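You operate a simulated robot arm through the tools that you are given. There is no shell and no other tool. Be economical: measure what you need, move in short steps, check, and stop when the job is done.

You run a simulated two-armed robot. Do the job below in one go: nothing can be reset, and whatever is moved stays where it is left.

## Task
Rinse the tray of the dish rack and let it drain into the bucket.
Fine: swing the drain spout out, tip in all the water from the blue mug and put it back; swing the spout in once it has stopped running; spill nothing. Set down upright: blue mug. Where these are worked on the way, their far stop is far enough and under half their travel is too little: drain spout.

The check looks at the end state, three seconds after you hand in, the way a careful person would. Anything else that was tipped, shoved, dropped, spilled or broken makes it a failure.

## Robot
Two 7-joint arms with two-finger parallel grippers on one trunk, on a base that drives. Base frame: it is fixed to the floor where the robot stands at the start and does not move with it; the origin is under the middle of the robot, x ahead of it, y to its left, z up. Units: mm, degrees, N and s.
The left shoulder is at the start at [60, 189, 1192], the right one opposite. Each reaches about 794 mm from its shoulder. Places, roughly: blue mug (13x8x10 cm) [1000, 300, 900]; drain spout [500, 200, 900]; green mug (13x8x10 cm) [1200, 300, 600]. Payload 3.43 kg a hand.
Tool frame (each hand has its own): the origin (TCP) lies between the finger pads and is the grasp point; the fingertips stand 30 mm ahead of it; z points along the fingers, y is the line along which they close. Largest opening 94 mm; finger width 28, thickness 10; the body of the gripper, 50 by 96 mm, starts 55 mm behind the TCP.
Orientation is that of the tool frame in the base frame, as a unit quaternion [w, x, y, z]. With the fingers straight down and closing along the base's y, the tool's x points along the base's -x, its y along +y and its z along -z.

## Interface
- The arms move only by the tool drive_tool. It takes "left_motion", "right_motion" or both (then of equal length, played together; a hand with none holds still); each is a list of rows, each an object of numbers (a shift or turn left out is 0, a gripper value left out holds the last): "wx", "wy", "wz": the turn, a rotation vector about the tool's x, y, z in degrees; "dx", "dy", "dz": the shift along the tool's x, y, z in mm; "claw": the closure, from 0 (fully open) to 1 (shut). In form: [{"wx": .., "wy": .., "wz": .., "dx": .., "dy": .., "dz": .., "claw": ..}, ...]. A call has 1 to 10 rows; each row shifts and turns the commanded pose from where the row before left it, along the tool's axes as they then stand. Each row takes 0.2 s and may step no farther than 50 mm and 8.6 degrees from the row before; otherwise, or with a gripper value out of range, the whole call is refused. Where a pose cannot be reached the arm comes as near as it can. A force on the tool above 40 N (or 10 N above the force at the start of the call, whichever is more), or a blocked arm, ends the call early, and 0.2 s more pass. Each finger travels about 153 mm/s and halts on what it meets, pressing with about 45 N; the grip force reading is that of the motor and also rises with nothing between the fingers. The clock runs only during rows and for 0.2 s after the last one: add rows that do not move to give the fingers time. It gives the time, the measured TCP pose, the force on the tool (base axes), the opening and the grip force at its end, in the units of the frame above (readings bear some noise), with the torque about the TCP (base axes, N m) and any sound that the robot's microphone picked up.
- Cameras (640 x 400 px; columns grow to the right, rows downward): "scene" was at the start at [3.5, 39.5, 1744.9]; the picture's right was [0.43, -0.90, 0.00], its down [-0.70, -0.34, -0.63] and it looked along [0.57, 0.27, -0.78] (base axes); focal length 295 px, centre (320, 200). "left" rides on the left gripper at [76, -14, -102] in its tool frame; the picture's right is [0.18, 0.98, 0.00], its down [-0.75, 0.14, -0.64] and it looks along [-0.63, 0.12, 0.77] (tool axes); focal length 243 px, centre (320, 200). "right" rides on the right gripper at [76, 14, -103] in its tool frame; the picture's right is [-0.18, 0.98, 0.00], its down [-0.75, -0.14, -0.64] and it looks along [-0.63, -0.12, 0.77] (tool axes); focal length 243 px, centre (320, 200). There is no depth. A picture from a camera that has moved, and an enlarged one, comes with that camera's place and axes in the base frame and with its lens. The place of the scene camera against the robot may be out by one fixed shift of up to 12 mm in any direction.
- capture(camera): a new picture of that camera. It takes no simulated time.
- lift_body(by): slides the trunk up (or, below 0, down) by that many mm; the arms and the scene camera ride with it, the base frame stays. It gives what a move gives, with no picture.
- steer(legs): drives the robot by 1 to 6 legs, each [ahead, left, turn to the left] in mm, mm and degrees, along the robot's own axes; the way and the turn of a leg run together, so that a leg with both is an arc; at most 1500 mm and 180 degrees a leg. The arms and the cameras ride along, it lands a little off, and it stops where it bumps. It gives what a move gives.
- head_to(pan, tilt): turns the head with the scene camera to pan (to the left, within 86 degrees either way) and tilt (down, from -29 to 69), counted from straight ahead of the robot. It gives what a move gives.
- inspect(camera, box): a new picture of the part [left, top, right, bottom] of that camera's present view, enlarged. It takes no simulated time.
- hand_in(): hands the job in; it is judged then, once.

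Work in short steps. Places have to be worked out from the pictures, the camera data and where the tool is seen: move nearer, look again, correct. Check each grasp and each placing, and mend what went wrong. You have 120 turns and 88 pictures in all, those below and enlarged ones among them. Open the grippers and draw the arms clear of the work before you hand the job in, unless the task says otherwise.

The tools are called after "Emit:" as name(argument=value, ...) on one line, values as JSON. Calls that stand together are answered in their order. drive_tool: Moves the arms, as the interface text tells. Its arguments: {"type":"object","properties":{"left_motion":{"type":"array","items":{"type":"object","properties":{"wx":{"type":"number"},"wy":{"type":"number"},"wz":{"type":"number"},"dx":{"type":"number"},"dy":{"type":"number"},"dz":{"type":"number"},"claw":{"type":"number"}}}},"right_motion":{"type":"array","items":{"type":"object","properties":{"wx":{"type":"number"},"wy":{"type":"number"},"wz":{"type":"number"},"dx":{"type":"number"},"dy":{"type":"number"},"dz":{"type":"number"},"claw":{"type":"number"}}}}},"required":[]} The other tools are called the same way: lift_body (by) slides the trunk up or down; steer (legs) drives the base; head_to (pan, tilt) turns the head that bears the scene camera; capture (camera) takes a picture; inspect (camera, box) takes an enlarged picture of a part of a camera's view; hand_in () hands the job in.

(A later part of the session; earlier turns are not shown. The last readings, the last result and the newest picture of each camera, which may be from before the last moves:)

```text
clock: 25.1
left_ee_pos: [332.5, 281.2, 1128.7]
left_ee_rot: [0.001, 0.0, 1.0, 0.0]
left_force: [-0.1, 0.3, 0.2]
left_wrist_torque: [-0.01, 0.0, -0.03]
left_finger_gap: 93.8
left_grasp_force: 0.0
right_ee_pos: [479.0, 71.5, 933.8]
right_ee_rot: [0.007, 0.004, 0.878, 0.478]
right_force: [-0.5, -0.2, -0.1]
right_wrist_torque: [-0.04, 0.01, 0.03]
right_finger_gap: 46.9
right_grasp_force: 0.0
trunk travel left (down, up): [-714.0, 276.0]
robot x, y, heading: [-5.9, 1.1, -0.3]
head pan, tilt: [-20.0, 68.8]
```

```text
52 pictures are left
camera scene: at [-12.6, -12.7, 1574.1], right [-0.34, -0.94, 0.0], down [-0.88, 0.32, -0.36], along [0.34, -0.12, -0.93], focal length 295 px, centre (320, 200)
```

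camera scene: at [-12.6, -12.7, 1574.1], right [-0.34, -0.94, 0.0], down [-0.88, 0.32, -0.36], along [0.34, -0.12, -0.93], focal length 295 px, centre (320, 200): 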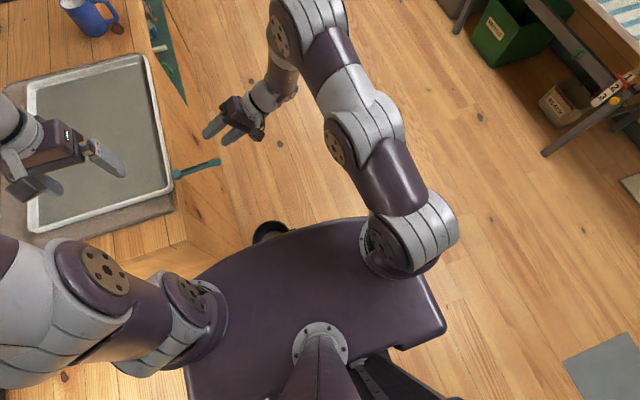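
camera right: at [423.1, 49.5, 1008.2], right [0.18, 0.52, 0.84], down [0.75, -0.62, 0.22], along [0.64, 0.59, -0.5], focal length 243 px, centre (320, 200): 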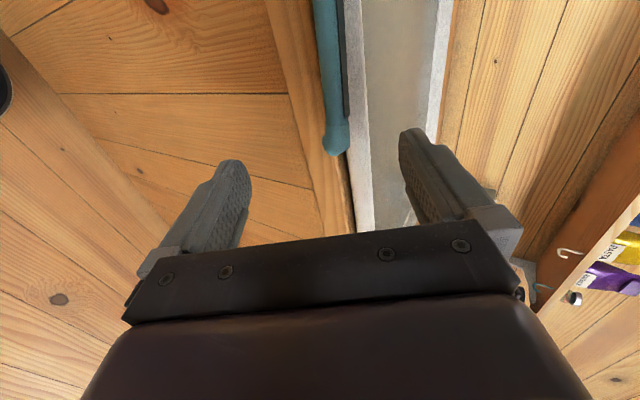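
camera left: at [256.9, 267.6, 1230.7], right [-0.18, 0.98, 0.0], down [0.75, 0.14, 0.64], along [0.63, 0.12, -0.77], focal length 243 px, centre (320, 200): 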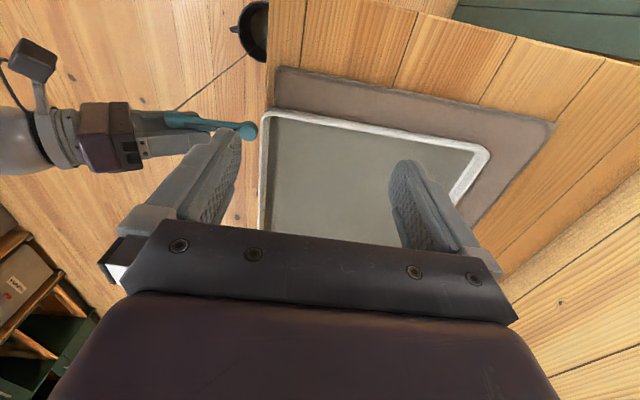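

The torso slab hides the base, so I assume a ~300 mm radius and give the bucket a wide berth. I raise the trunk 100 mm, strafe right well clear, drive ahead along the aisle, then turn left 45°.

Emit:
lift_body(by=100)

Emit:
steer(legs=[[0, -450, 0], [780, 0, 0], [0, 0, 45]])

Emit:
head_to(pan=10, tilt=45)

Emit:
capture(camera="scene")

```text
clock: 26.4
left_ee_pos: [332.9, 280.9, 1227.6]
left_ee_rot: [0.0, 0.0, 1.0, 0.0]
left_force: [-0.1, -0.6, 0.3]
left_wrist_torque: [0.02, -0.01, -0.01]
left_finger_gap: 94.1
left_grasp_force: 0.1
right_ee_pos: [478.4, 69.5, 1033.4]
right_ee_rot: [0.007, 0.005, 0.878, 0.478]
right_force: [-0.4, 0.5, -0.4]
right_wrist_torque: [-0.02, 0.02, 0.03]
right_finger_gap: 47.3
right_grasp_force: 0.1
trunk travel left (down, up): [-814.0, 176.0]
robot x, y, heading: [2.5, 1.0, 0.2]
head pan, tilt: [-20.0, 68.8]
```

```text
clock: 34.9
left_ee_pos: [815.6, -15.1, 1228.2]
left_ee_rot: [0.001, -0.378, 0.926, 0.0]
left_force: [-0.2, -0.4, -0.9]
left_wrist_torque: [0.02, 0.0, -0.04]
left_finger_gap: 94.1
left_grasp_force: 0.1
right_ee_pos: [1069.0, -61.4, 1034.6]
right_ee_rot: [-0.175, -0.328, 0.815, 0.445]
right_force: [0.9, 0.4, -0.2]
right_wrist_torque: [0.03, -0.01, -0.01]
right_finger_gap: 46.8
right_grasp_force: 0.1
trunk travel left (down, up): [-814.0, 176.0]
robot x, y, heading: [775.2, -452.0, 44.5]
head pan, tilt: [-20.0, 68.8]
```

```text
clock: 35.9
left_ee_pos: [816.0, -14.6, 1227.9]
left_ee_rot: [0.0, -0.379, 0.925, 0.0]
left_force: [0.1, 0.2, 0.4]
left_wrist_torque: [-0.01, 0.04, 0.02]
left_finger_gap: 94.0
left_grasp_force: 0.0
right_ee_pos: [1068.6, -62.4, 1033.9]
right_ee_rot: [-0.174, -0.329, 0.814, 0.445]
right_force: [-0.3, -0.2, -0.1]
right_wrist_torque: [-0.01, 0.01, -0.03]
right_finger_gap: 46.8
right_grasp_force: 0.0
trunk travel left (down, up): [-814.0, 176.0]
robot x, y, heading: [777.5, -452.9, 44.6]
head pan, tilt: [10.0, 45.0]
```

```text
51 pictures are left
camera scene: at [776.1, -417.6, 1702.9], right [0.81, -0.58, 0.0], down [-0.41, -0.58, -0.71], along [0.41, 0.58, -0.71], focal length 295 px, centre (320, 200)
```

scene: 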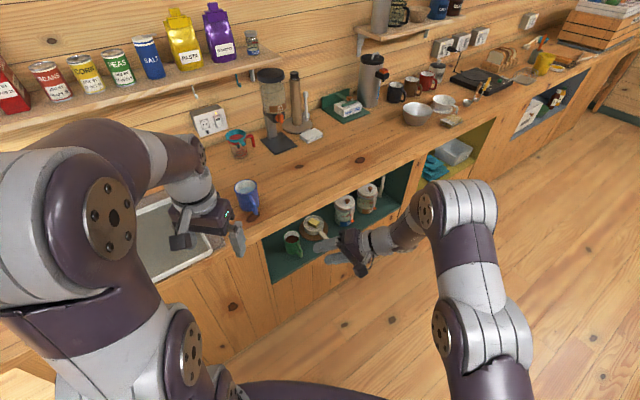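

The route worked. I tuck the right hand back, then move the base diagonally to the counter (about 240 mm in +y).

Emit:
drive_tool(right_motion=[{"dz": -40}, {"dz": -40}, {"dz": -40}, {}])

Emit:
steer(legs=[[165, 165, 0]])

Emit:
capture(camera="left")

Emit:
capture(camera="scene")

```text
clock: 36.9
left_ee_pos: [816.3, -12.5, 1228.3]
left_ee_rot: [-0.001, -0.378, 0.926, -0.001]
left_force: [1.1, 0.0, 0.5]
left_wrist_torque: [0.01, -0.01, 0.0]
left_finger_gap: 93.8
left_grasp_force: 0.0
right_ee_pos: [1072.0, -117.2, 1054.6]
right_ee_rot: [-0.168, -0.328, 0.82, 0.438]
right_force: [0.1, -0.3, 0.2]
right_wrist_torque: [0.03, 0.01, 0.01]
right_finger_gap: 47.0
right_grasp_force: 0.0
right hand out of reach, approached as far as the arm can: row 1, 2, 3
trunk travel left (down, up): [-814.0, 176.0]
robot x, y, heading: [778.4, -449.3, 44.3]
head pan, tilt: [10.0, 45.0]
```

```text
clock: 38.6
left_ee_pos: [817.2, 218.5, 1228.7]
left_ee_rot: [0.001, -0.379, 0.925, 0.0]
left_force: [-0.5, 0.2, -0.2]
left_wrist_torque: [-0.02, 0.02, -0.02]
left_finger_gap: 94.4
left_grasp_force: 0.0
right_ee_pos: [1072.6, 115.9, 1056.4]
right_ee_rot: [-0.167, -0.33, 0.82, 0.438]
right_force: [0.0, 0.2, 0.5]
right_wrist_torque: [0.03, 0.0, -0.01]
right_finger_gap: 47.0
right_grasp_force: 0.1
trunk travel left (down, up): [-814.0, 176.0]
robot x, y, heading: [777.4, -216.0, 44.7]
head pan, tilt: [10.0, 45.0]
```

```text
50 pictures are left
camera left: at [772.6, 154.5, 1331.0], right [-0.82, 0.57, 0.0], down [0.44, 0.63, 0.64], along [0.37, 0.53, -0.77], focal length 243 px, centre (320, 200)
```

left: 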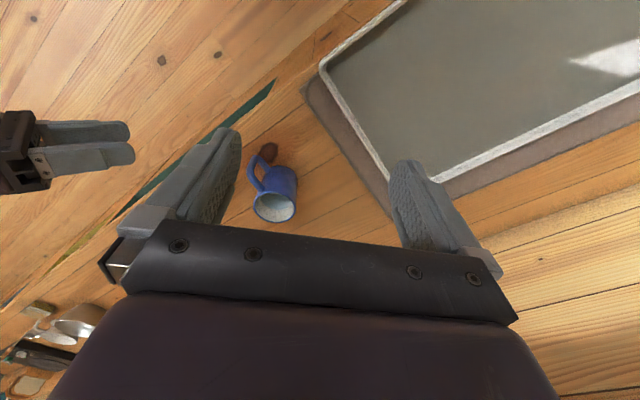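

```text
49 pictures are left
camera scene: at [776.5, -185.4, 1703.0], right [0.81, -0.58, 0.0], down [-0.41, -0.58, -0.71], along [0.41, 0.58, -0.71], focal length 295 px, centre (320, 200)
```

scene: 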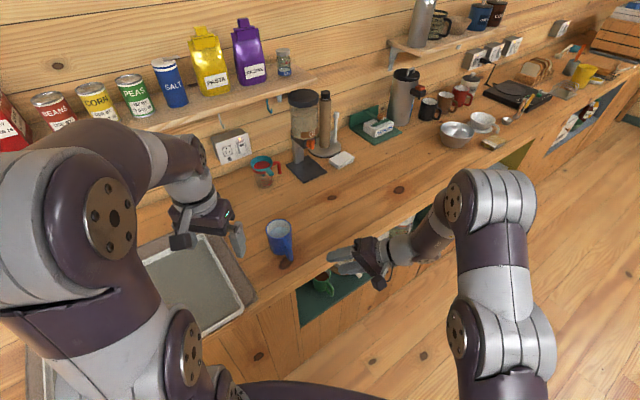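

The mug triangulates to about (1022,361) with the handle at roughly -85°. I plan a top-down grasp with the closing axis at -45°, so the fingers miss the handle, and pour toward the robot under the palm. It's better with the camera on the upper side, so I test whether the wrist can roll half a turn here.

Emit:
drive_tool(left_motion=[{"wz": 8.5}, {"wz": 8.5}, {"wz": 8.5}, {"wz": 8.5}, {"wz": 8.5}, {"wz": 8.5}, {"wz": 8.5}, {"wz": 8.5}, {"wz": 8.5}, {"wz": 8.5}])

Emit:
drive_tool(left_motion=[{"wz": 8.5}, {"wz": 8.5}, {"wz": 8.5}, {"wz": 8.5}, {"wz": 8.5}, {"wz": 8.5}, {"wz": 8.5}, {"wz": 8.5}, {"wz": 8.5}, {"wz": 8.5}])

```text
clock: 40.8
left_ee_pos: [816.0, 218.7, 1228.2]
left_ee_rot: [0.001, 0.347, 0.938, 0.0]
left_force: [-0.2, -0.3, 0.1]
left_wrist_torque: [-0.01, 0.04, -0.01]
left_finger_gap: 94.0
left_grasp_force: 0.1
right_ee_pos: [1072.6, 116.9, 1056.2]
right_ee_rot: [-0.167, -0.329, 0.82, 0.438]
right_force: [0.7, 0.2, -0.4]
right_wrist_torque: [0.02, 0.0, 0.02]
right_finger_gap: 47.1
right_grasp_force: 0.2
trunk travel left (down, up): [-814.0, 176.0]
robot x, y, heading: [779.7, -215.5, 44.5]
head pan, tilt: [10.0, 45.0]
```

```text
clock: 43.0
left_ee_pos: [866.4, 183.4, 1225.1]
left_ee_rot: [-0.007, 0.876, 0.483, -0.003]
left_force: [0.4, 0.1, -0.2]
left_wrist_torque: [-0.02, 0.02, 0.04]
left_finger_gap: 93.6
left_grasp_force: 0.0
left hand out of reach, approached as far as the arm can: row 9, 10
right_ee_pos: [1072.5, 115.4, 1055.9]
right_ee_rot: [-0.168, -0.33, 0.819, 0.438]
right_force: [0.1, 0.9, 0.0]
right_wrist_torque: [0.01, -0.02, -0.02]
right_finger_gap: 46.9
right_grasp_force: 0.0
trunk travel left (down, up): [-814.0, 176.0]
robot x, y, heading: [779.6, -211.8, 44.9]
head pan, tilt: [10.0, 45.0]
```

The flipped roll reaches tool x ≈ 58°, which suits: pour direction 238°, fingers at -32°/148°, both clear of the handle. I do a dry run of the pour pose over the tray, empty-handed, to see that it is reachable.

Emit:
drive_tool(left_motion=[{"dx": 17.5, "dy": -35.7, "dz": 16}, {"dx": 17.5, "dy": -35.7, "dz": 16}, {"dx": 17.5, "dy": -35.7, "dz": 16}, {"dx": 17.5, "dy": -35.7, "dz": 16}, {"dx": 17.5, "dy": -35.7, "dz": 16}, {"dx": 17.5, "dy": -35.7, "dz": 16}, {"dx": 17.5, "dy": -35.7, "dz": 16}, {}])

Emit:
drive_tool(left_motion=[{"wy": 8.5}, {"wy": 8.5}, {"wy": 8.5}, {"wy": 8.5}, {"wy": 8.5}, {"wy": 8.5}, {"wy": 8.5}, {"wy": 8.5}, {"wy": 8.5}, {"wy": 8.5}])

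```text
clock: 44.8
left_ee_pos: [886.4, 243.6, 1126.2]
left_ee_rot: [-0.017, 0.873, 0.488, -0.005]
left_force: [-0.8, -0.8, 0.5]
left_wrist_torque: [-0.01, 0.02, -0.04]
left_finger_gap: 94.2
left_grasp_force: 0.0
left hand out of reach, approached as far as the arm can: row 1, 2, 3, 4, 5, 6, 7
right_ee_pos: [1072.9, 116.3, 1055.1]
right_ee_rot: [-0.169, -0.33, 0.82, 0.437]
right_force: [0.8, 0.3, -0.3]
right_wrist_torque: [0.04, 0.0, 0.0]
right_finger_gap: 47.0
right_grasp_force: 0.0
trunk travel left (down, up): [-814.0, 176.0]
robot x, y, heading: [778.5, -216.8, 44.4]
head pan, tilt: [10.0, 45.0]
```

```text
clock: 47.0
left_ee_pos: [928.4, 266.9, 1164.8]
left_ee_rot: [-0.29, 0.715, 0.392, 0.502]
left_force: [-0.3, 0.3, -0.3]
left_wrist_torque: [0.0, -0.01, -0.02]
left_finger_gap: 93.9
left_grasp_force: 0.1
left hand out of reach, approached as far as the arm can: row 5, 6, 7, 8, 9, 10
right_ee_pos: [1073.7, 116.8, 1055.7]
right_ee_rot: [-0.168, -0.329, 0.82, 0.438]
right_force: [-0.6, 0.0, 0.0]
right_wrist_torque: [0.02, 0.02, 0.0]
right_finger_gap: 47.0
right_grasp_force: 0.1
trunk travel left (down, up): [-814.0, 176.0]
robot x, y, heading: [774.2, -216.0, 44.6]
head pan, tilt: [10.0, 45.0]
```

The flipped roll runs into wrist limits when tilting, so I'll use the normal roll with the camera on the lower side, gripping high (30 mm below the rim) so the stream misses it. I unwind the tilt and roll.

Emit:
drive_tool(left_motion=[{"wy": -8.5}, {"wy": -8.5}, {"wy": -8.5}, {"wy": -8.5}, {"wy": -8.5}, {"wy": -8.5}, {"wy": -8.5}, {"wy": -8.5}, {"wy": -2.7}, {}])

Emit:
drive_tool(left_motion=[{"wz": -8.5}, {"wz": -8.5}, {"wz": -8.5}, {"wz": -8.5}, {"wz": -8.5}, {"wz": -8.5}, {"wz": -8.5}, {"wz": -8.5}, {"wz": -8.5}, {"wz": -8.5}])

Emit:
drive_tool(left_motion=[{"wz": -8.5}, {"wz": -8.5}, {"wz": -8.5}, {"wz": -8.5}, {"wz": -8.5}, {"wz": -8.5}, {"wz": -8.5}, {"wz": -8.5}, {"wz": -8.5}])

```text
clock: 49.2
left_ee_pos: [922.6, 270.6, 1165.6]
left_ee_rot: [-0.032, 0.87, 0.491, 0.019]
left_force: [0.1, 0.3, -0.4]
left_wrist_torque: [-0.01, 0.03, 0.03]
left_finger_gap: 93.9
left_grasp_force: 0.0
left hand out of reach, approached as far as the arm can: row 5, 6
right_ee_pos: [1073.1, 115.2, 1056.0]
right_ee_rot: [-0.167, -0.33, 0.819, 0.438]
right_force: [0.2, 0.3, 0.1]
right_wrist_torque: [-0.01, 0.0, -0.01]
right_finger_gap: 47.0
right_grasp_force: 0.1
trunk travel left (down, up): [-814.0, 176.0]
robot x, y, heading: [775.9, -212.2, 44.4]
head pan, tilt: [10.0, 45.0]
```

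```text
clock: 51.4
left_ee_pos: [922.0, 271.2, 1166.5]
left_ee_rot: [-0.009, 0.309, 0.95, 0.037]
left_force: [0.1, 0.1, -0.8]
left_wrist_torque: [0.0, -0.02, -0.02]
left_finger_gap: 94.2
left_grasp_force: 0.1
right_ee_pos: [1073.4, 115.2, 1056.4]
right_ee_rot: [-0.168, -0.33, 0.82, 0.438]
right_force: [0.2, -0.6, -0.4]
right_wrist_torque: [0.02, 0.04, 0.0]
right_finger_gap: 46.9
right_grasp_force: 0.0
trunk travel left (down, up): [-814.0, 176.0]
robot x, y, heading: [777.6, -211.1, 44.7]
head pan, tilt: [10.0, 45.0]
```

```text
clock: 53.4
left_ee_pos: [922.0, 272.6, 1166.3]
left_ee_rot: [0.013, -0.346, 0.938, 0.035]
left_force: [0.5, 0.2, 0.8]
left_wrist_torque: [-0.02, 0.04, -0.03]
left_finger_gap: 94.0
left_grasp_force: 0.0
right_ee_pos: [1072.8, 115.7, 1056.8]
right_ee_rot: [-0.168, -0.33, 0.819, 0.438]
right_force: [-0.2, 0.1, 0.5]
right_wrist_torque: [0.01, 0.01, 0.01]
right_finger_gap: 47.2
right_grasp_force: 0.1
trunk travel left (down, up): [-814.0, 176.0]
robot x, y, heading: [777.5, -214.5, 44.6]
head pan, tilt: [10.0, 45.0]
```

Tool x is back at 220°. I straighten the small tilt, set roll to 235°, move over the tray, and dry-run the pour there.

Emit:
drive_tool(left_motion=[{"wx": 3.3, "wy": 2.8}, {"wz": -7}, {"wz": -7}, {"dx": 1, "dy": 38, "dz": 10}, {"dx": 1, "dy": 38, "dz": 10}, {"dx": 1, "dy": 38, "dz": 10}, {"dx": 1, "dy": 38, "dz": 10}, {"dx": 1, "dy": 38, "dz": 10}, {"dx": 1, "dy": 38, "dz": 10}, {}])

Emit:
drive_tool(left_motion=[{"wy": -8.5}, {"wy": -8.5}, {"wy": -8.5}, {"wy": -8.5}, {"wy": -8.5}, {"wy": -8.5}, {"wy": -8.5}, {"wy": -8.5}, {"wy": -8.5}, {"wy": -8.5}])

Emit:
drive_tool(left_motion=[{"wy": -8.5}, {"wy": -8.5}, {}])

```text
clock: 55.6
left_ee_pos: [733.4, 400.8, 1105.7]
left_ee_rot: [0.001, -0.457, 0.89, -0.001]
left_force: [0.0, -1.4, -0.4]
left_wrist_torque: [0.02, 0.0, 0.01]
left_finger_gap: 93.8
left_grasp_force: 0.0
right_ee_pos: [1072.1, 115.1, 1055.4]
right_ee_rot: [-0.168, -0.33, 0.82, 0.438]
right_force: [0.1, -0.2, 0.1]
right_wrist_torque: [0.0, -0.03, -0.03]
right_finger_gap: 47.2
right_grasp_force: 0.1
trunk travel left (down, up): [-814.0, 176.0]
robot x, y, heading: [777.0, -214.9, 44.5]
head pan, tilt: [10.0, 45.0]
```

```text
clock: 57.8
left_ee_pos: [765.8, 443.5, 1146.6]
left_ee_rot: [0.569, -0.354, 0.679, 0.298]
left_force: [0.9, 0.9, 0.6]
left_wrist_torque: [-0.03, 0.02, -0.01]
left_finger_gap: 94.1
left_grasp_force: 0.2
left hand out of reach, approached as far as the arm can: row 9, 10
right_ee_pos: [1072.7, 116.0, 1056.0]
right_ee_rot: [-0.168, -0.33, 0.819, 0.438]
right_force: [0.7, -0.2, -0.2]
right_wrist_torque: [0.0, 0.04, 0.01]
right_finger_gap: 46.9
right_grasp_force: 0.1
trunk travel left (down, up): [-814.0, 176.0]
robot x, y, heading: [779.5, -213.2, 44.5]
head pan, tilt: [10.0, 45.0]
```

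```text
clock: 58.6
left_ee_pos: [825.1, 524.8, 1229.2]
left_ee_rot: [0.67, -0.303, 0.582, 0.347]
left_force: [0.7, 1.0, 0.2]
left_wrist_torque: [0.0, 0.01, -0.01]
left_finger_gap: 93.9
left_grasp_force: 0.0
left hand out of reach, approached as far as the arm can: row 1, 2
right_ee_pos: [1072.2, 114.9, 1056.6]
right_ee_rot: [-0.168, -0.33, 0.819, 0.438]
right_force: [0.4, -0.2, 0.4]
right_wrist_torque: [-0.03, -0.04, 0.0]
right_finger_gap: 46.8
right_grasp_force: 0.1
trunk travel left (down, up): [-814.0, 176.0]
robot x, y, heading: [775.8, -215.1, 44.6]
head pan, tilt: [10.0, 45.0]
```

The tilt itself is reachable (≈97°) but the arm drifted up and forward because the shoulder is too high and close. I'll untilt, lower the trunk so that a level hand is more natural, and retry.

Emit:
drive_tool(left_motion=[{"dz": -45}, {"dz": -45, "wy": 8.5}, {"dz": -30, "wy": 8.5}, {"wy": 8.5}, {"wy": 8.5}, {"wy": 8.5}, {"wy": 8.5}, {"wy": 8.5}, {"wy": 8.5}, {}])

Emit:
lift_body(by=-180)

Emit:
capture(camera="scene")

```text
clock: 60.8
left_ee_pos: [778.1, 465.6, 1229.9]
left_ee_rot: [0.237, -0.441, 0.857, 0.12]
left_force: [0.3, 0.0, 0.0]
left_wrist_torque: [0.02, 0.02, 0.0]
left_finger_gap: 93.8
left_grasp_force: 0.1
left hand out of reach, approached as far as the arm can: row 1
right_ee_pos: [1072.0, 115.7, 1055.7]
right_ee_rot: [-0.168, -0.329, 0.819, 0.438]
right_force: [0.2, 0.2, 0.2]
right_wrist_torque: [0.0, 0.02, 0.04]
right_finger_gap: 46.9
right_grasp_force: 0.0
trunk travel left (down, up): [-814.0, 176.0]
robot x, y, heading: [778.2, -214.1, 44.7]
head pan, tilt: [10.0, 45.0]
```

```text
clock: 62.8
left_ee_pos: [778.0, 464.4, 1048.8]
left_ee_rot: [0.236, -0.441, 0.857, 0.121]
left_force: [0.0, -0.3, 0.2]
left_wrist_torque: [0.02, -0.04, 0.01]
left_finger_gap: 94.1
left_grasp_force: 0.1
right_ee_pos: [1073.3, 115.5, 875.3]
right_ee_rot: [-0.167, -0.33, 0.819, 0.438]
right_force: [-0.5, -0.1, -0.6]
right_wrist_torque: [0.04, 0.02, 0.0]
right_finger_gap: 47.1
right_grasp_force: 0.0
trunk travel left (down, up): [-634.0, 356.0]
robot x, y, heading: [780.6, -214.3, 44.6]
head pan, tilt: [10.0, 45.0]
```

```text
48 pictures are left
camera scene: at [776.4, -184.6, 1523.0], right [0.81, -0.58, 0.0], down [-0.41, -0.58, -0.71], along [0.41, 0.58, -0.71], focal length 295 px, centre (320, 200)
```

scene: 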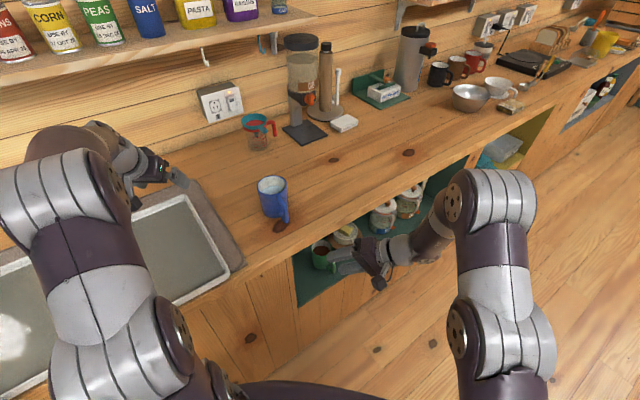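

The shoulder is now near 960. I retry the tilt in place, watching drift.

Emit:
drive_tool(left_motion=[{"wy": -8.5}, {"wy": -8.5}, {"wy": -8.5}, {"wy": -8.5}, {"wy": -8.5}, {"wy": -8.5}, {"wy": -8.5}, {"wy": -8.5}, {"wy": -8.5}, {}])

```text
clock: 65.0
left_ee_pos: [828.7, 536.9, 1118.8]
left_ee_rot: [0.715, -0.274, 0.528, 0.368]
left_force: [-0.8, -0.4, 0.2]
left_wrist_torque: [-0.04, 0.02, 0.01]
left_finger_gap: 93.9
left_grasp_force: 0.0
left hand out of reach, approached as far as the arm can: row 7, 8, 9
right_ee_pos: [1072.8, 115.2, 875.9]
right_ee_rot: [-0.168, -0.329, 0.82, 0.438]
right_force: [-0.1, -0.3, 0.7]
right_wrist_torque: [0.01, -0.04, -0.01]
right_finger_gap: 46.8
right_grasp_force: 0.1
trunk travel left (down, up): [-634.0, 356.0]
robot x, y, heading: [775.5, -217.5, 44.3]
head pan, tilt: [10.0, 45.0]
```

107° tilt is reachable at about 600 mm ahead of the shoulder. Turning the robot ~20° further left puts that spot over the tray and keeps the mug in reach. First I raise and pull back the right hand, and untilt the left.

Emit:
drive_tool(right_motion=[{"dy": 17, "dz": -28}, {"dy": 17, "dz": -28}, {"dy": 17, "dz": -28}, {"dy": 17, "dz": -28}, {"dy": 17, "dz": -28}, {"dy": 10}, {}, {}, {}, {}], left_motion=[{"wy": 8.5, "dz": -20}, {"wy": 8.5, "dz": -20}, {"wy": 8.5, "dz": -20}, {"wy": 8.5}, {"wy": 8.5}, {"wy": 8.5}, {"wy": 8.5}, {"wy": 8.5}, {"wy": 8.5}, {"wy": 8.5}])

```text
clock: 67.2
left_ee_pos: [794.4, 478.4, 1089.5]
left_ee_rot: [0.17, -0.451, 0.872, 0.088]
left_force: [0.2, -0.5, -0.3]
left_wrist_torque: [0.0, 0.01, -0.01]
left_finger_gap: 94.0
left_grasp_force: 0.1
left hand out of reach, approached as far as the arm can: row 10
right_ee_pos: [1053.8, 72.8, 929.6]
right_ee_rot: [-0.165, -0.329, 0.822, 0.435]
right_force: [0.2, 0.1, 0.3]
right_wrist_torque: [0.0, -0.01, 0.0]
right_finger_gap: 47.2
right_grasp_force: 0.0
right hand out of reach, approached as far as the arm can: row 1, 2, 3, 4, 5
trunk travel left (down, up): [-634.0, 356.0]
robot x, y, heading: [773.1, -216.2, 44.6]
head pan, tilt: [10.0, 45.0]
```

I raise the trunk 60 mm for clearance, then turn left 20° in place.

Emit:
lift_body(by=60)

Emit:
steer(legs=[[0, 0, 20]])

Emit:
drive_tool(left_motion=[{"wy": 8.5}, {"wy": 8.5}, {"wy": 5.0}, {}])

Emit:
head_to(pan=0, tilt=50)

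Emit:
capture(camera="scene")

```text
clock: 68.2
left_ee_pos: [794.8, 478.6, 1152.5]
left_ee_rot: [0.172, -0.449, 0.872, 0.088]
left_force: [-0.5, 0.0, -0.5]
left_wrist_torque: [-0.02, -0.01, 0.02]
left_finger_gap: 94.1
left_grasp_force: 0.1
right_ee_pos: [1052.7, 72.4, 989.7]
right_ee_rot: [-0.165, -0.33, 0.822, 0.435]
right_force: [0.4, 0.8, -0.2]
right_wrist_torque: [0.0, -0.04, 0.0]
right_finger_gap: 47.0
right_grasp_force: 0.0
trunk travel left (down, up): [-694.0, 296.0]
robot x, y, heading: [775.9, -214.6, 44.5]
head pan, tilt: [10.0, 45.0]
```

```text
clock: 69.7
left_ee_pos: [555.4, 442.8, 1152.6]
left_ee_rot: [0.156, -0.594, 0.78, 0.117]
left_force: [0.8, 0.1, 0.3]
left_wrist_torque: [0.04, 0.02, 0.0]
left_finger_gap: 94.0
left_grasp_force: 0.1
right_ee_pos: [936.6, 149.8, 990.6]
right_ee_rot: [-0.238, -0.468, 0.751, 0.4]
right_force: [0.1, -0.3, -0.8]
right_wrist_torque: [-0.01, -0.01, 0.03]
right_finger_gap: 46.9
right_grasp_force: 0.1
trunk travel left (down, up): [-694.0, 296.0]
robot x, y, heading: [773.5, -214.6, 64.5]
head pan, tilt: [10.0, 45.0]
```

```text
clock: 70.7
left_ee_pos: [573.8, 361.8, 1040.8]
left_ee_rot: [0.004, -0.605, 0.796, 0.001]
left_force: [0.5, 1.0, -0.3]
left_wrist_torque: [0.01, 0.04, 0.04]
left_finger_gap: 94.1
left_grasp_force: 0.0
left hand out of reach, approached as far as the arm can: row 1, 2, 3
right_ee_pos: [938.2, 149.7, 989.9]
right_ee_rot: [-0.237, -0.468, 0.752, 0.399]
right_force: [0.2, 0.4, 0.5]
right_wrist_torque: [0.02, -0.02, 0.03]
right_finger_gap: 47.1
right_grasp_force: 0.0
trunk travel left (down, up): [-694.0, 296.0]
robot x, y, heading: [772.3, -218.3, 64.7]
head pan, tilt: [10.0, 45.0]
```

```text
clock: 71.4
left_ee_pos: [573.0, 361.1, 1041.3]
left_ee_rot: [0.003, -0.605, 0.796, 0.002]
left_force: [0.1, 0.7, 0.4]
left_wrist_torque: [-0.01, 0.01, 0.01]
left_finger_gap: 94.1
left_grasp_force: 0.1
right_ee_pos: [937.4, 147.8, 989.7]
right_ee_rot: [-0.237, -0.468, 0.752, 0.399]
right_force: [-0.9, 0.1, -0.2]
right_wrist_torque: [0.01, -0.01, 0.0]
right_finger_gap: 46.8
right_grasp_force: 0.0
trunk travel left (down, up): [-694.0, 296.0]
robot x, y, heading: [777.9, -211.2, 64.7]
head pan, tilt: [0.0, 50.0]
```

```text
47 pictures are left
camera scene: at [779.3, -193.4, 1576.0], right [0.9, -0.43, 0.0], down [-0.33, -0.69, -0.64], along [0.28, 0.58, -0.77], focal length 295 px, centre (320, 200)
```

scene: 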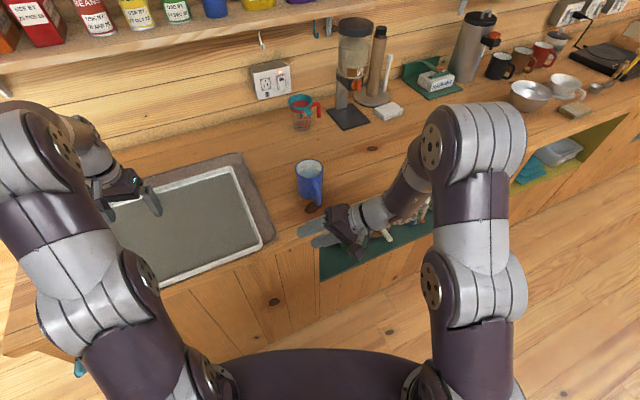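

I pull the right hand back out of the mug's neighbourhood, roll the left hand to 235°, and move it over near the mug at a safe height.

Emit:
drive_tool(right_motion=[{"dx": -1.5, "dy": -8, "dz": -38}, {"dx": -1.5, "dy": -8, "dz": -38}, {"dx": -1.5, "dy": -8, "dz": -38}, {"dx": -1.5, "dy": -8, "dz": -38}, {}], left_motion=[{"wz": 6.5}, {"wz": 6.5}, {"wz": 6.5}, {"dz": -15}, {"dz": -20}])

Emit:
drive_tool(left_motion=[{"dx": -23.7, "dy": -37.6}, {"dx": -23.7, "dy": -37.6}, {"dx": -23.7, "dy": -37.6}, {"dx": -23.7, "dy": -37.6}, {"dx": -23.7, "dy": -37.6}, {"dx": -23.7, "dy": -37.6}, {"dx": -23.7, "dy": -37.6}, {"dx": -23.7, "dy": -37.6}, {}])

Emit:
capture(camera="left")

```text
clock: 72.6
left_ee_pos: [574.9, 344.4, 1054.3]
left_ee_rot: [0.002, -0.462, 0.887, 0.002]
left_force: [-0.2, 0.3, 0.2]
left_wrist_torque: [0.01, 0.01, -0.02]
left_finger_gap: 94.0
left_grasp_force: 0.0
left hand out of reach, approached as far as the arm can: row 4, 5
right_ee_pos: [945.1, 145.6, 993.3]
right_ee_rot: [-0.235, -0.468, 0.754, 0.397]
right_force: [0.1, -1.0, -0.5]
right_wrist_torque: [0.0, -0.02, 0.0]
right_finger_gap: 46.8
right_grasp_force: 0.0
right hand out of reach, approached as far as the arm can: row 1, 2, 3, 4
trunk travel left (down, up): [-694.0, 296.0]
robot x, y, heading: [776.2, -212.9, 64.6]
head pan, tilt: [0.0, 50.0]
```

```text
clock: 74.6
left_ee_pos: [912.7, 298.6, 1017.1]
left_ee_rot: [0.003, -0.462, 0.887, 0.002]
left_force: [-0.3, -0.4, 0.1]
left_wrist_torque: [0.03, -0.03, 0.0]
left_finger_gap: 94.1
left_grasp_force: 0.0
left hand out of reach, approached as far as the arm can: row 5, 6, 7, 8
right_ee_pos: [945.2, 144.8, 993.9]
right_ee_rot: [-0.235, -0.468, 0.754, 0.397]
right_force: [0.1, -1.1, -0.1]
right_wrist_torque: [0.01, -0.02, -0.03]
right_finger_gap: 47.3
right_grasp_force: 0.0
trunk travel left (down, up): [-694.0, 296.0]
robot x, y, heading: [775.0, -214.9, 64.6]
head pan, tilt: [0.0, 50.0]
```

```text
46 pictures are left
camera left: at [881.7, 228.1, 1119.5], right [-0.91, 0.41, 0.0], down [0.31, 0.69, 0.65], along [0.27, 0.59, -0.76], focal length 243 px, centre (320, 200)
```

left: 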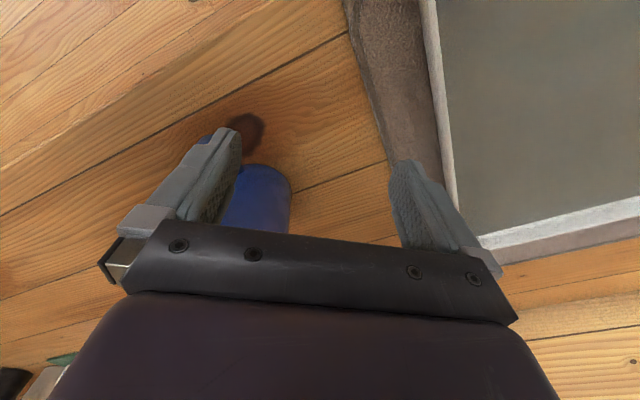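

The left arm is at its limit at this trunk height. I raise the trunk 150 mm (which suits a top-down grasp) and then continue to the mug.

Emit:
lift_body(by=150)

Emit:
drive_tool(left_motion=[{"dz": 10}, {"dz": 15, "dx": -23, "dy": -12}, {"dz": 15, "dx": -23, "dy": -12}, {"dz": 15, "dx": -22, "dy": -12}, {"dz": 10, "dx": -22, "dy": -10}, {}])

Emit:
capture(camera="left")

```text
clock: 76.4
left_ee_pos: [913.4, 300.1, 1166.9]
left_ee_rot: [0.003, -0.462, 0.887, 0.002]
left_force: [0.0, -0.8, 0.0]
left_wrist_torque: [0.01, -0.02, 0.02]
left_finger_gap: 94.2
left_grasp_force: 0.1
right_ee_pos: [945.4, 144.7, 1142.8]
right_ee_rot: [-0.235, -0.467, 0.754, 0.397]
right_force: [-0.2, -0.2, -0.6]
right_wrist_torque: [0.03, 0.04, 0.01]
right_finger_gap: 46.9
right_grasp_force: 0.0
trunk travel left (down, up): [-844.0, 146.0]
robot x, y, heading: [777.4, -216.2, 64.3]
head pan, tilt: [0.0, 50.0]
```

```text
clock: 77.8
left_ee_pos: [981.1, 320.7, 1085.2]
left_ee_rot: [0.003, -0.462, 0.887, 0.002]
left_force: [-0.4, -0.8, 0.4]
left_wrist_torque: [0.02, -0.01, 0.0]
left_finger_gap: 94.0
left_grasp_force: 0.0
left hand out of reach, approached as far as the arm can: row 3, 4, 5
right_ee_pos: [944.7, 145.5, 1142.9]
right_ee_rot: [-0.235, -0.468, 0.754, 0.397]
right_force: [-0.4, -0.2, -0.6]
right_wrist_torque: [0.02, -0.01, -0.01]
right_finger_gap: 47.1
right_grasp_force: 0.2
trunk travel left (down, up): [-844.0, 146.0]
robot x, y, heading: [775.2, -215.2, 64.8]
head pan, tilt: [0.0, 50.0]
```

```text
45 pictures are left
camera left: at [949.2, 250.0, 1186.3], right [-0.91, 0.41, 0.0], down [0.31, 0.69, 0.65], along [0.27, 0.59, -0.76], focal length 243 px, centre (320, 200)
```

left: 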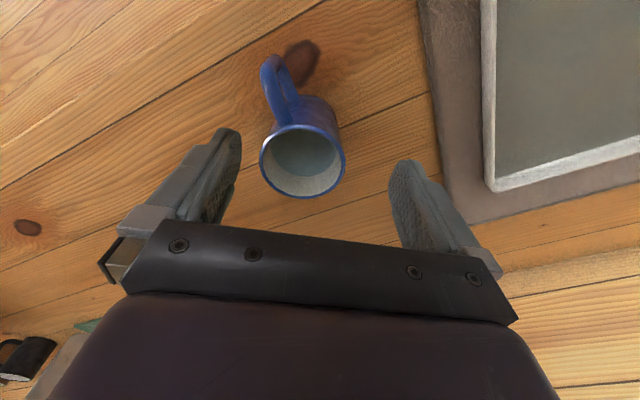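

The mug rim measures at (1017,356), z≈980, with the handle at about -92°. I trim the roll to 228°, centre over the mug at z≈1040, and check.

Emit:
drive_tool(left_motion=[{"wz": 7, "dz": 20}, {"dx": -17, "dy": -1, "dz": 10}, {"dx": -17, "dy": -1, "dz": 10}, {"dx": -16, "dy": -1}, {}])

Emit:
capture(camera="left")

Emit:
inspect(camera="scene", box=[240, 120, 400, 240])

```text
clock: 79.0
left_ee_pos: [995.5, 332.3, 1043.9]
left_ee_rot: [0.003, -0.407, 0.914, 0.002]
left_force: [0.5, -0.7, 0.0]
left_wrist_torque: [-0.03, -0.02, -0.02]
left_finger_gap: 93.8
left_grasp_force: 0.2
left hand out of reach, approached as far as the arm can: row 2, 3, 4
right_ee_pos: [944.3, 145.7, 1143.0]
right_ee_rot: [-0.235, -0.468, 0.753, 0.398]
right_force: [-0.6, -0.1, -0.1]
right_wrist_torque: [-0.02, 0.04, -0.01]
right_finger_gap: 47.0
right_grasp_force: 0.2
trunk travel left (down, up): [-844.0, 146.0]
robot x, y, heading: [777.9, -215.4, 64.3]
head pan, tilt: [0.0, 50.0]
```

```text
44 pictures are left
camera left: at [954.1, 265.7, 1145.3], right [-0.85, 0.52, 0.0], down [0.4, 0.65, 0.65], along [0.34, 0.55, -0.76], focal length 243 px, centre (320, 200)
```

left: 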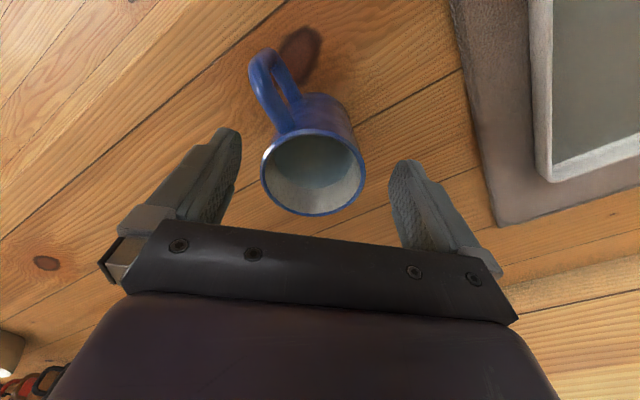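

```text
3.33 times, centred on (320, 180) of scene
camera zoom: at [779.6, -193.1, 1726.0], right [0.9, -0.43, 0.0], down [-0.33, -0.69, -0.64], along [0.28, 0.58, -0.77], focal length 983 px, centre (320, 267)
```

zoom: 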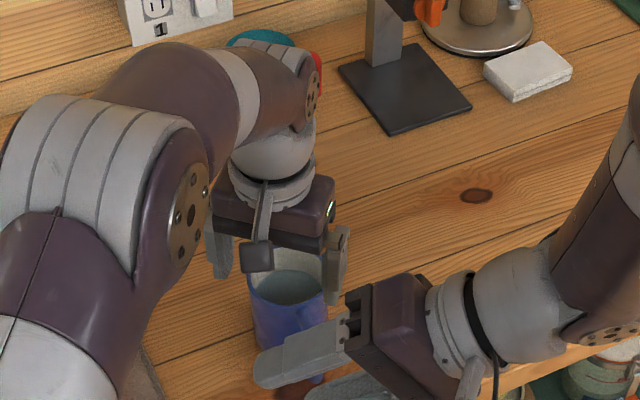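

The mug is confirmed at (1017,357), but the arm is just out of reach. I drive 50 mm ahead (fingertips stay above the rim).

Emit:
steer(legs=[[50, 0, 0]])

Emit:
capture(camera="left")

```text
clock: 79.9
left_ee_pos: [1013.2, 373.8, 1046.0]
left_ee_rot: [0.004, -0.406, 0.914, 0.004]
left_force: [-0.6, -1.2, 1.0]
left_wrist_torque: [0.03, 0.01, 0.03]
left_finger_gap: 94.3
left_grasp_force: 0.0
right_ee_pos: [965.1, 186.2, 1145.1]
right_ee_rot: [-0.233, -0.468, 0.753, 0.399]
right_force: [-0.1, -0.3, 0.1]
right_wrist_torque: [-0.01, -0.04, -0.01]
right_finger_gap: 47.0
right_grasp_force: 0.1
trunk travel left (down, up): [-844.0, 146.0]
robot x, y, heading: [798.4, -169.3, 64.7]
head pan, tilt: [0.0, 50.0]
```

```text
42 pictures are left
camera left: at [973.5, 306.5, 1147.8], right [-0.85, 0.52, 0.0], down [0.4, 0.65, 0.65], along [0.34, 0.56, -0.76], focal length 243 px, centre (320, 200)
```

left: 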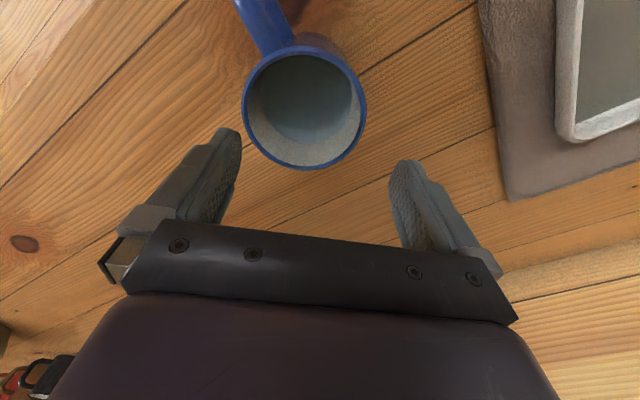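

The mug centre comes out at (1015,354), the handle at about -98°. I trim the roll 6°, centre, and descend until the tips are just above the rim.

Emit:
drive_tool(left_motion=[{"wz": 6}, {"dx": 10.5, "dy": -16}, {"dz": 14}, {"dz": 10}, {}])

Emit:
capture(camera="left")

```text
clock: 81.1
left_ee_pos: [1017.9, 357.8, 1020.3]
left_ee_rot: [0.003, -0.359, 0.933, 0.003]
left_force: [0.9, -0.2, -0.6]
left_wrist_torque: [-0.02, -0.03, -0.01]
left_finger_gap: 94.0
left_grasp_force: 0.0
right_ee_pos: [966.1, 188.2, 1143.4]
right_ee_rot: [-0.234, -0.468, 0.754, 0.398]
right_force: [0.2, -0.5, -0.1]
right_wrist_torque: [-0.02, 0.0, -0.01]
right_finger_gap: 47.0
right_grasp_force: 0.2
trunk travel left (down, up): [-844.0, 146.0]
robot x, y, heading: [801.9, -167.0, 64.8]
head pan, tilt: [0.0, 50.0]
```

```text
41 pictures are left
camera left: at [971.5, 295.6, 1121.5], right [-0.79, 0.61, 0.0], down [0.46, 0.61, 0.65], along [0.39, 0.52, -0.76], focal length 243 px, centre (320, 200)
```

left: 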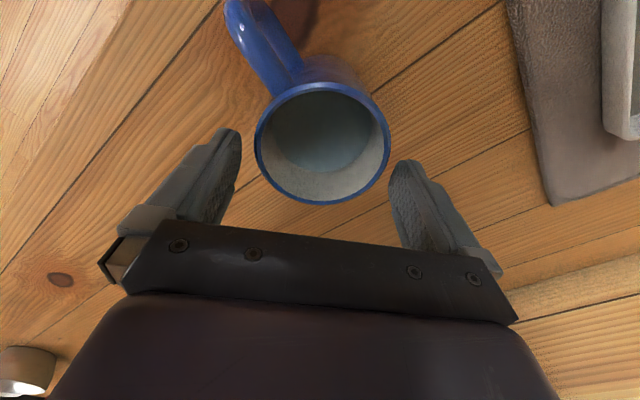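

The mug is centred along the closing axis to within a millimetre. I shift 4.6 mm along tool x and descend to TCP z≈950, watching the force.

Emit:
drive_tool(left_motion=[{"dx": 4.6}, {"dz": 14}, {"dz": 14}, {"dz": 14}, {"dz": 14}, {"dz": 14}, {}])

Emit:
capture(camera="left")

Emit:
inspect(camera="scene", box=[220, 130, 380, 250])

```text
clock: 82.7
left_ee_pos: [1015.1, 356.5, 948.0]
left_ee_rot: [0.003, -0.358, 0.934, 0.001]
left_force: [0.1, -0.4, 0.1]
left_wrist_torque: [-0.04, 0.02, 0.01]
left_finger_gap: 94.0
left_grasp_force: 0.0
right_ee_pos: [966.7, 189.7, 1144.7]
right_ee_rot: [-0.235, -0.468, 0.754, 0.397]
right_force: [0.3, 0.1, -0.7]
right_wrist_torque: [-0.01, 0.01, -0.02]
right_finger_gap: 46.9
right_grasp_force: 0.1
trunk travel left (down, up): [-844.0, 146.0]
robot x, y, heading: [799.8, -169.7, 64.5]
head pan, tilt: [0.0, 50.0]
```

```text
40 pictures are left
camera left: at [967.9, 293.2, 1051.2], right [-0.79, 0.61, 0.0], down [0.46, 0.61, 0.65], along [0.39, 0.52, -0.76], focal length 243 px, centre (320, 200)
```

left: 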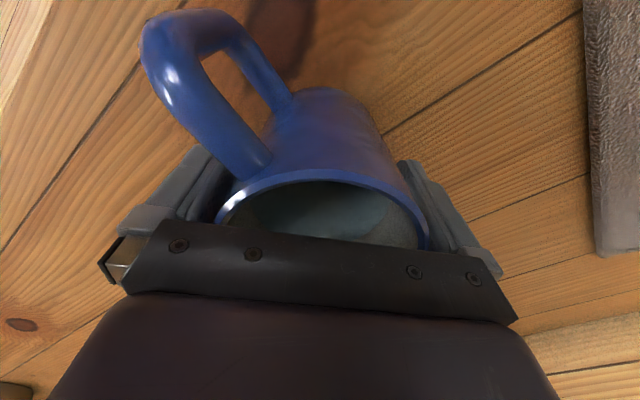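

```text
3.33 times, centred on (300, 190) of scene
camera zoom: at [800.6, -148.9, 1726.0], right [0.9, -0.43, 0.0], down [-0.33, -0.69, -0.64], along [0.28, 0.58, -0.77], focal length 983 px, centre (387, 233)
```

zoom: 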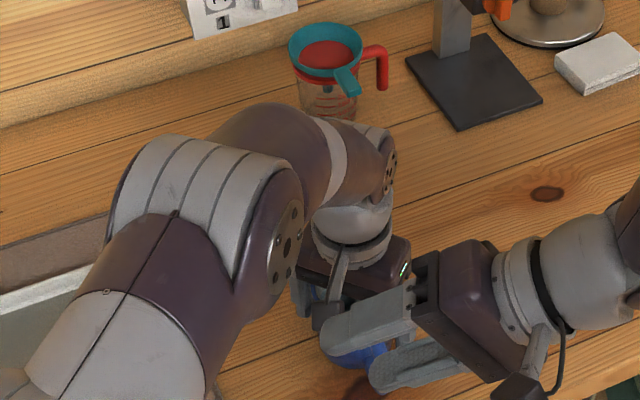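

The fingers straddle the mug with the handle clear. I close.

Emit:
drive_tool(left_motion=[{"claw": 0.1}, {"claw": 0.2}, {"claw": 1.0}, {}, {}])

Emit:
drive_tool(left_motion=[{"dz": -5}, {"dz": -10}, {"dz": -10}, {}])

Emit:
capture(camera="left")

```text
clock: 83.9
left_ee_pos: [1015.0, 355.6, 950.0]
left_ee_rot: [0.003, -0.359, 0.934, 0.002]
left_force: [1.1, 0.4, 0.8]
left_wrist_torque: [-0.02, -0.02, 0.0]
left_finger_gap: 79.1
left_grasp_force: 45.1
right_ee_pos: [968.0, 188.9, 1143.6]
right_ee_rot: [-0.235, -0.467, 0.753, 0.398]
right_force: [0.1, 0.6, -0.7]
right_wrist_torque: [0.05, 0.01, 0.01]
right_finger_gap: 47.0
right_grasp_force: 0.1
trunk travel left (down, up): [-844.0, 146.0]
robot x, y, heading: [802.0, -172.3, 64.8]
head pan, tilt: [0.0, 50.0]
```

```text
clock: 84.9
left_ee_pos: [1016.6, 355.8, 972.9]
left_ee_rot: [0.002, -0.358, 0.934, 0.001]
left_force: [0.0, 0.2, -4.5]
left_wrist_torque: [0.09, -0.01, 0.05]
left_finger_gap: 79.3
left_grasp_force: 45.2
right_ee_pos: [966.6, 191.4, 1143.0]
right_ee_rot: [-0.235, -0.467, 0.754, 0.398]
right_force: [-0.7, 0.3, -0.3]
right_wrist_torque: [0.0, -0.01, -0.02]
right_finger_gap: 47.1
right_grasp_force: 0.1
trunk travel left (down, up): [-844.0, 146.0]
robot x, y, heading: [797.5, -173.5, 64.5]
head pan, tilt: [0.0, 50.0]
```

```text
38 pictures are left
camera left: at [968.1, 293.5, 1075.5], right [-0.79, 0.61, 0.0], down [0.46, 0.61, 0.65], along [0.39, 0.51, -0.76], focal length 243 px, centre (320, 200)
```

left: 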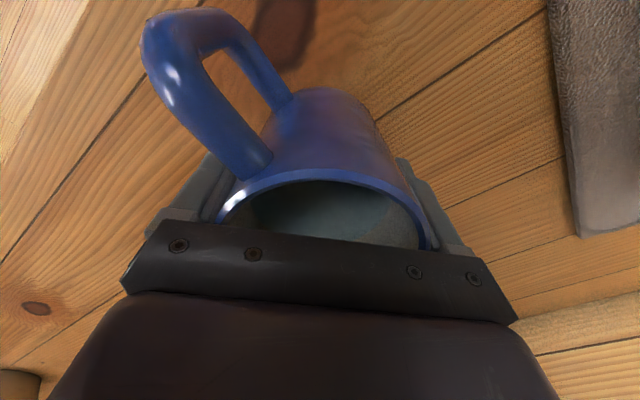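

The mug is held (4.5 N, gap 79). I lift it to z≈1035 and carry it gently toward the tray.

Emit:
drive_tool(left_motion=[{"dz": -10}, {"dz": -16}, {"dz": -18}, {"dz": -16}, {"dz": -5}, {}])

Emit:
drive_tool(left_motion=[{"dx": 6, "dy": 9}, {"dx": 13, "dy": 20}, {"dx": 13, "dy": 20}, {"dx": 13, "dy": 20}, {"dx": 13, "dy": 20}, {"dx": 13, "dy": 20}, {"dx": 13, "dy": 20}, {"dx": 13, "dy": 20}, {"dx": 6, "dy": 9}, {}])

```text
clock: 86.3
left_ee_pos: [1015.2, 354.4, 1039.6]
left_ee_rot: [0.002, -0.359, 0.933, 0.002]
left_force: [0.0, -0.4, -5.2]
left_wrist_torque: [0.07, -0.01, -0.01]
left_finger_gap: 79.0
left_grasp_force: 44.8
right_ee_pos: [965.5, 190.1, 1143.4]
right_ee_rot: [-0.235, -0.467, 0.754, 0.397]
right_force: [-0.2, 0.4, -0.3]
right_wrist_torque: [0.02, 0.02, 0.01]
right_finger_gap: 47.0
right_grasp_force: 0.0
trunk travel left (down, up): [-844.0, 146.0]
robot x, y, heading: [800.7, -167.2, 64.8]
head pan, tilt: [0.0, 50.0]
```

```text
clock: 88.5
left_ee_pos: [833.6, 404.0, 1039.3]
left_ee_rot: [0.003, -0.358, 0.934, 0.002]
left_force: [0.2, -0.5, -3.8]
left_wrist_torque: [0.03, -0.05, 0.01]
left_finger_gap: 79.2
left_grasp_force: 44.9
right_ee_pos: [965.9, 190.4, 1143.1]
right_ee_rot: [-0.235, -0.468, 0.753, 0.398]
right_force: [-0.1, 0.3, -0.5]
right_wrist_torque: [0.01, 0.02, 0.0]
right_finger_gap: 47.0
right_grasp_force: 0.0
trunk travel left (down, up): [-844.0, 146.0]
robot x, y, heading: [800.0, -171.7, 64.8]
head pan, tilt: [0.0, 50.0]
```

The mug stays level. The pour pose needs about 590 mm of forward reach, so I first back the base 110 mm (away from the counter, clear of the bucket), after raising the mug a little.

Emit:
drive_tool(left_motion=[{"dz": -15}, {"dz": -20}, {"dz": -10}, {}])

Emit:
steer(legs=[[-55, 0, 0], [-55, 0, 0]])

Emit:
capture(camera="scene")

```text
clock: 89.5
left_ee_pos: [833.1, 403.5, 1082.5]
left_ee_rot: [0.002, -0.358, 0.934, 0.002]
left_force: [0.4, -1.7, -4.6]
left_wrist_torque: [0.02, 0.0, 0.02]
left_finger_gap: 79.2
left_grasp_force: 45.6
right_ee_pos: [967.5, 190.2, 1143.5]
right_ee_rot: [-0.235, -0.468, 0.754, 0.397]
right_force: [0.2, 0.0, -0.3]
right_wrist_torque: [-0.01, 0.03, -0.02]
right_finger_gap: 47.2
right_grasp_force: 0.0
trunk travel left (down, up): [-844.0, 146.0]
robot x, y, heading: [800.9, -169.3, 64.7]
head pan, tilt: [0.0, 50.0]
```

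```text
clock: 91.0
left_ee_pos: [787.7, 310.9, 1080.6]
left_ee_rot: [-0.001, -0.359, 0.934, 0.0]
left_force: [1.0, 0.1, -5.3]
left_wrist_torque: [0.01, -0.02, -0.04]
left_finger_gap: 79.1
left_grasp_force: 44.4
right_ee_pos: [922.5, 98.0, 1141.0]
right_ee_rot: [-0.238, -0.466, 0.755, 0.395]
right_force: [0.8, -0.5, 0.2]
right_wrist_torque: [-0.02, 0.02, 0.05]
right_finger_gap: 47.1
right_grasp_force: 0.1
trunk travel left (down, up): [-844.0, 146.0]
robot x, y, heading: [752.9, -273.0, 64.8]
head pan, tilt: [0.0, 50.0]
```

```text
37 pictures are left
camera scene: at [758.0, -237.7, 1725.7], right [0.9, -0.43, 0.0], down [-0.33, -0.7, -0.64], along [0.27, 0.58, -0.77], focal length 295 px, centre (320, 200)
```

scene: 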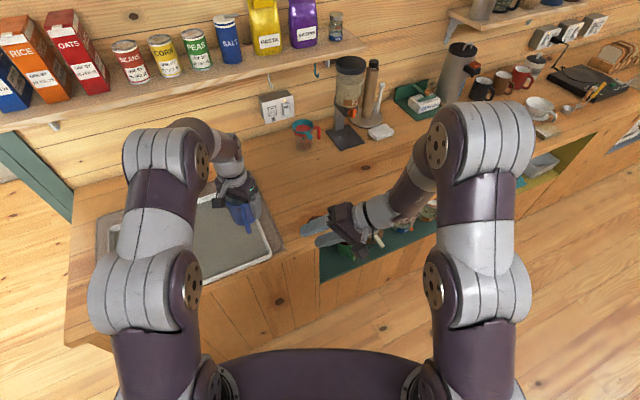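

I carry the mug on to about (709,435), over the tray, rising to z≈1115.

Emit:
drive_tool(left_motion=[{"dx": -2, "dy": 10, "dz": -4}, {"dx": -3.5, "dy": 20, "dz": -5}, {"dx": -3.5, "dy": 20, "dz": -5}, {"dx": -3.5, "dy": 20, "dz": -5}, {"dx": -3.5, "dy": 20, "dz": -5}, {"dx": -3.5, "dy": 20, "dz": -5}, {"dx": -3.5, "dy": 20, "dz": -4}, {"dx": -2, "dy": 14}, {}])

Emit:
lift_body(by=-60)

Emit:
drive_tool(left_motion=[{"dz": -15}, {"dz": -20}, {"dz": -20}, {}])

```text
clock: 93.0
left_ee_pos: [699.1, 384.7, 1092.1]
left_ee_rot: [0.003, -0.358, 0.934, 0.002]
left_force: [0.4, 0.0, -4.9]
left_wrist_torque: [0.06, -0.01, 0.01]
left_finger_gap: 79.0
left_grasp_force: 44.8
left hand out of reach, approached as far as the arm can: row 5, 6, 7, 8
right_ee_pos: [919.7, 91.6, 1143.4]
right_ee_rot: [-0.235, -0.467, 0.754, 0.397]
right_force: [0.3, -0.2, 0.5]
right_wrist_torque: [0.04, 0.01, -0.03]
right_finger_gap: 47.0
right_grasp_force: 0.0
trunk travel left (down, up): [-844.0, 146.0]
robot x, y, heading: [751.4, -268.2, 64.6]
head pan, tilt: [0.0, 50.0]
```

```text
clock: 94.0
left_ee_pos: [697.7, 385.8, 1032.3]
left_ee_rot: [0.003, -0.358, 0.934, 0.002]
left_force: [0.0, 0.1, -4.2]
left_wrist_torque: [0.06, -0.03, -0.02]
left_finger_gap: 79.0
left_grasp_force: 45.1
right_ee_pos: [919.6, 93.9, 1083.2]
right_ee_rot: [-0.235, -0.467, 0.754, 0.398]
right_force: [-0.7, 0.4, 0.3]
right_wrist_torque: [0.01, 0.02, 0.01]
right_finger_gap: 46.7
right_grasp_force: 0.1
trunk travel left (down, up): [-784.0, 206.0]
robot x, y, heading: [752.4, -270.2, 64.8]
head pan, tilt: [0.0, 50.0]
```

```text
clock: 95.0
left_ee_pos: [694.6, 361.3, 1072.3]
left_ee_rot: [0.004, -0.358, 0.934, 0.002]
left_force: [0.5, 0.4, -5.1]
left_wrist_torque: [0.07, -0.02, -0.02]
left_finger_gap: 78.9
left_grasp_force: 45.1
left hand out of reach, approached as far as the arm can: row 1, 2, 3
right_ee_pos: [919.1, 91.2, 1082.8]
right_ee_rot: [-0.235, -0.468, 0.754, 0.398]
right_force: [0.0, 0.3, -0.2]
right_wrist_torque: [0.02, -0.02, 0.01]
right_finger_gap: 47.0
right_grasp_force: 0.2
trunk travel left (down, up): [-784.0, 206.0]
robot x, y, heading: [751.2, -268.4, 64.6]
head pan, tilt: [0.0, 50.0]
```

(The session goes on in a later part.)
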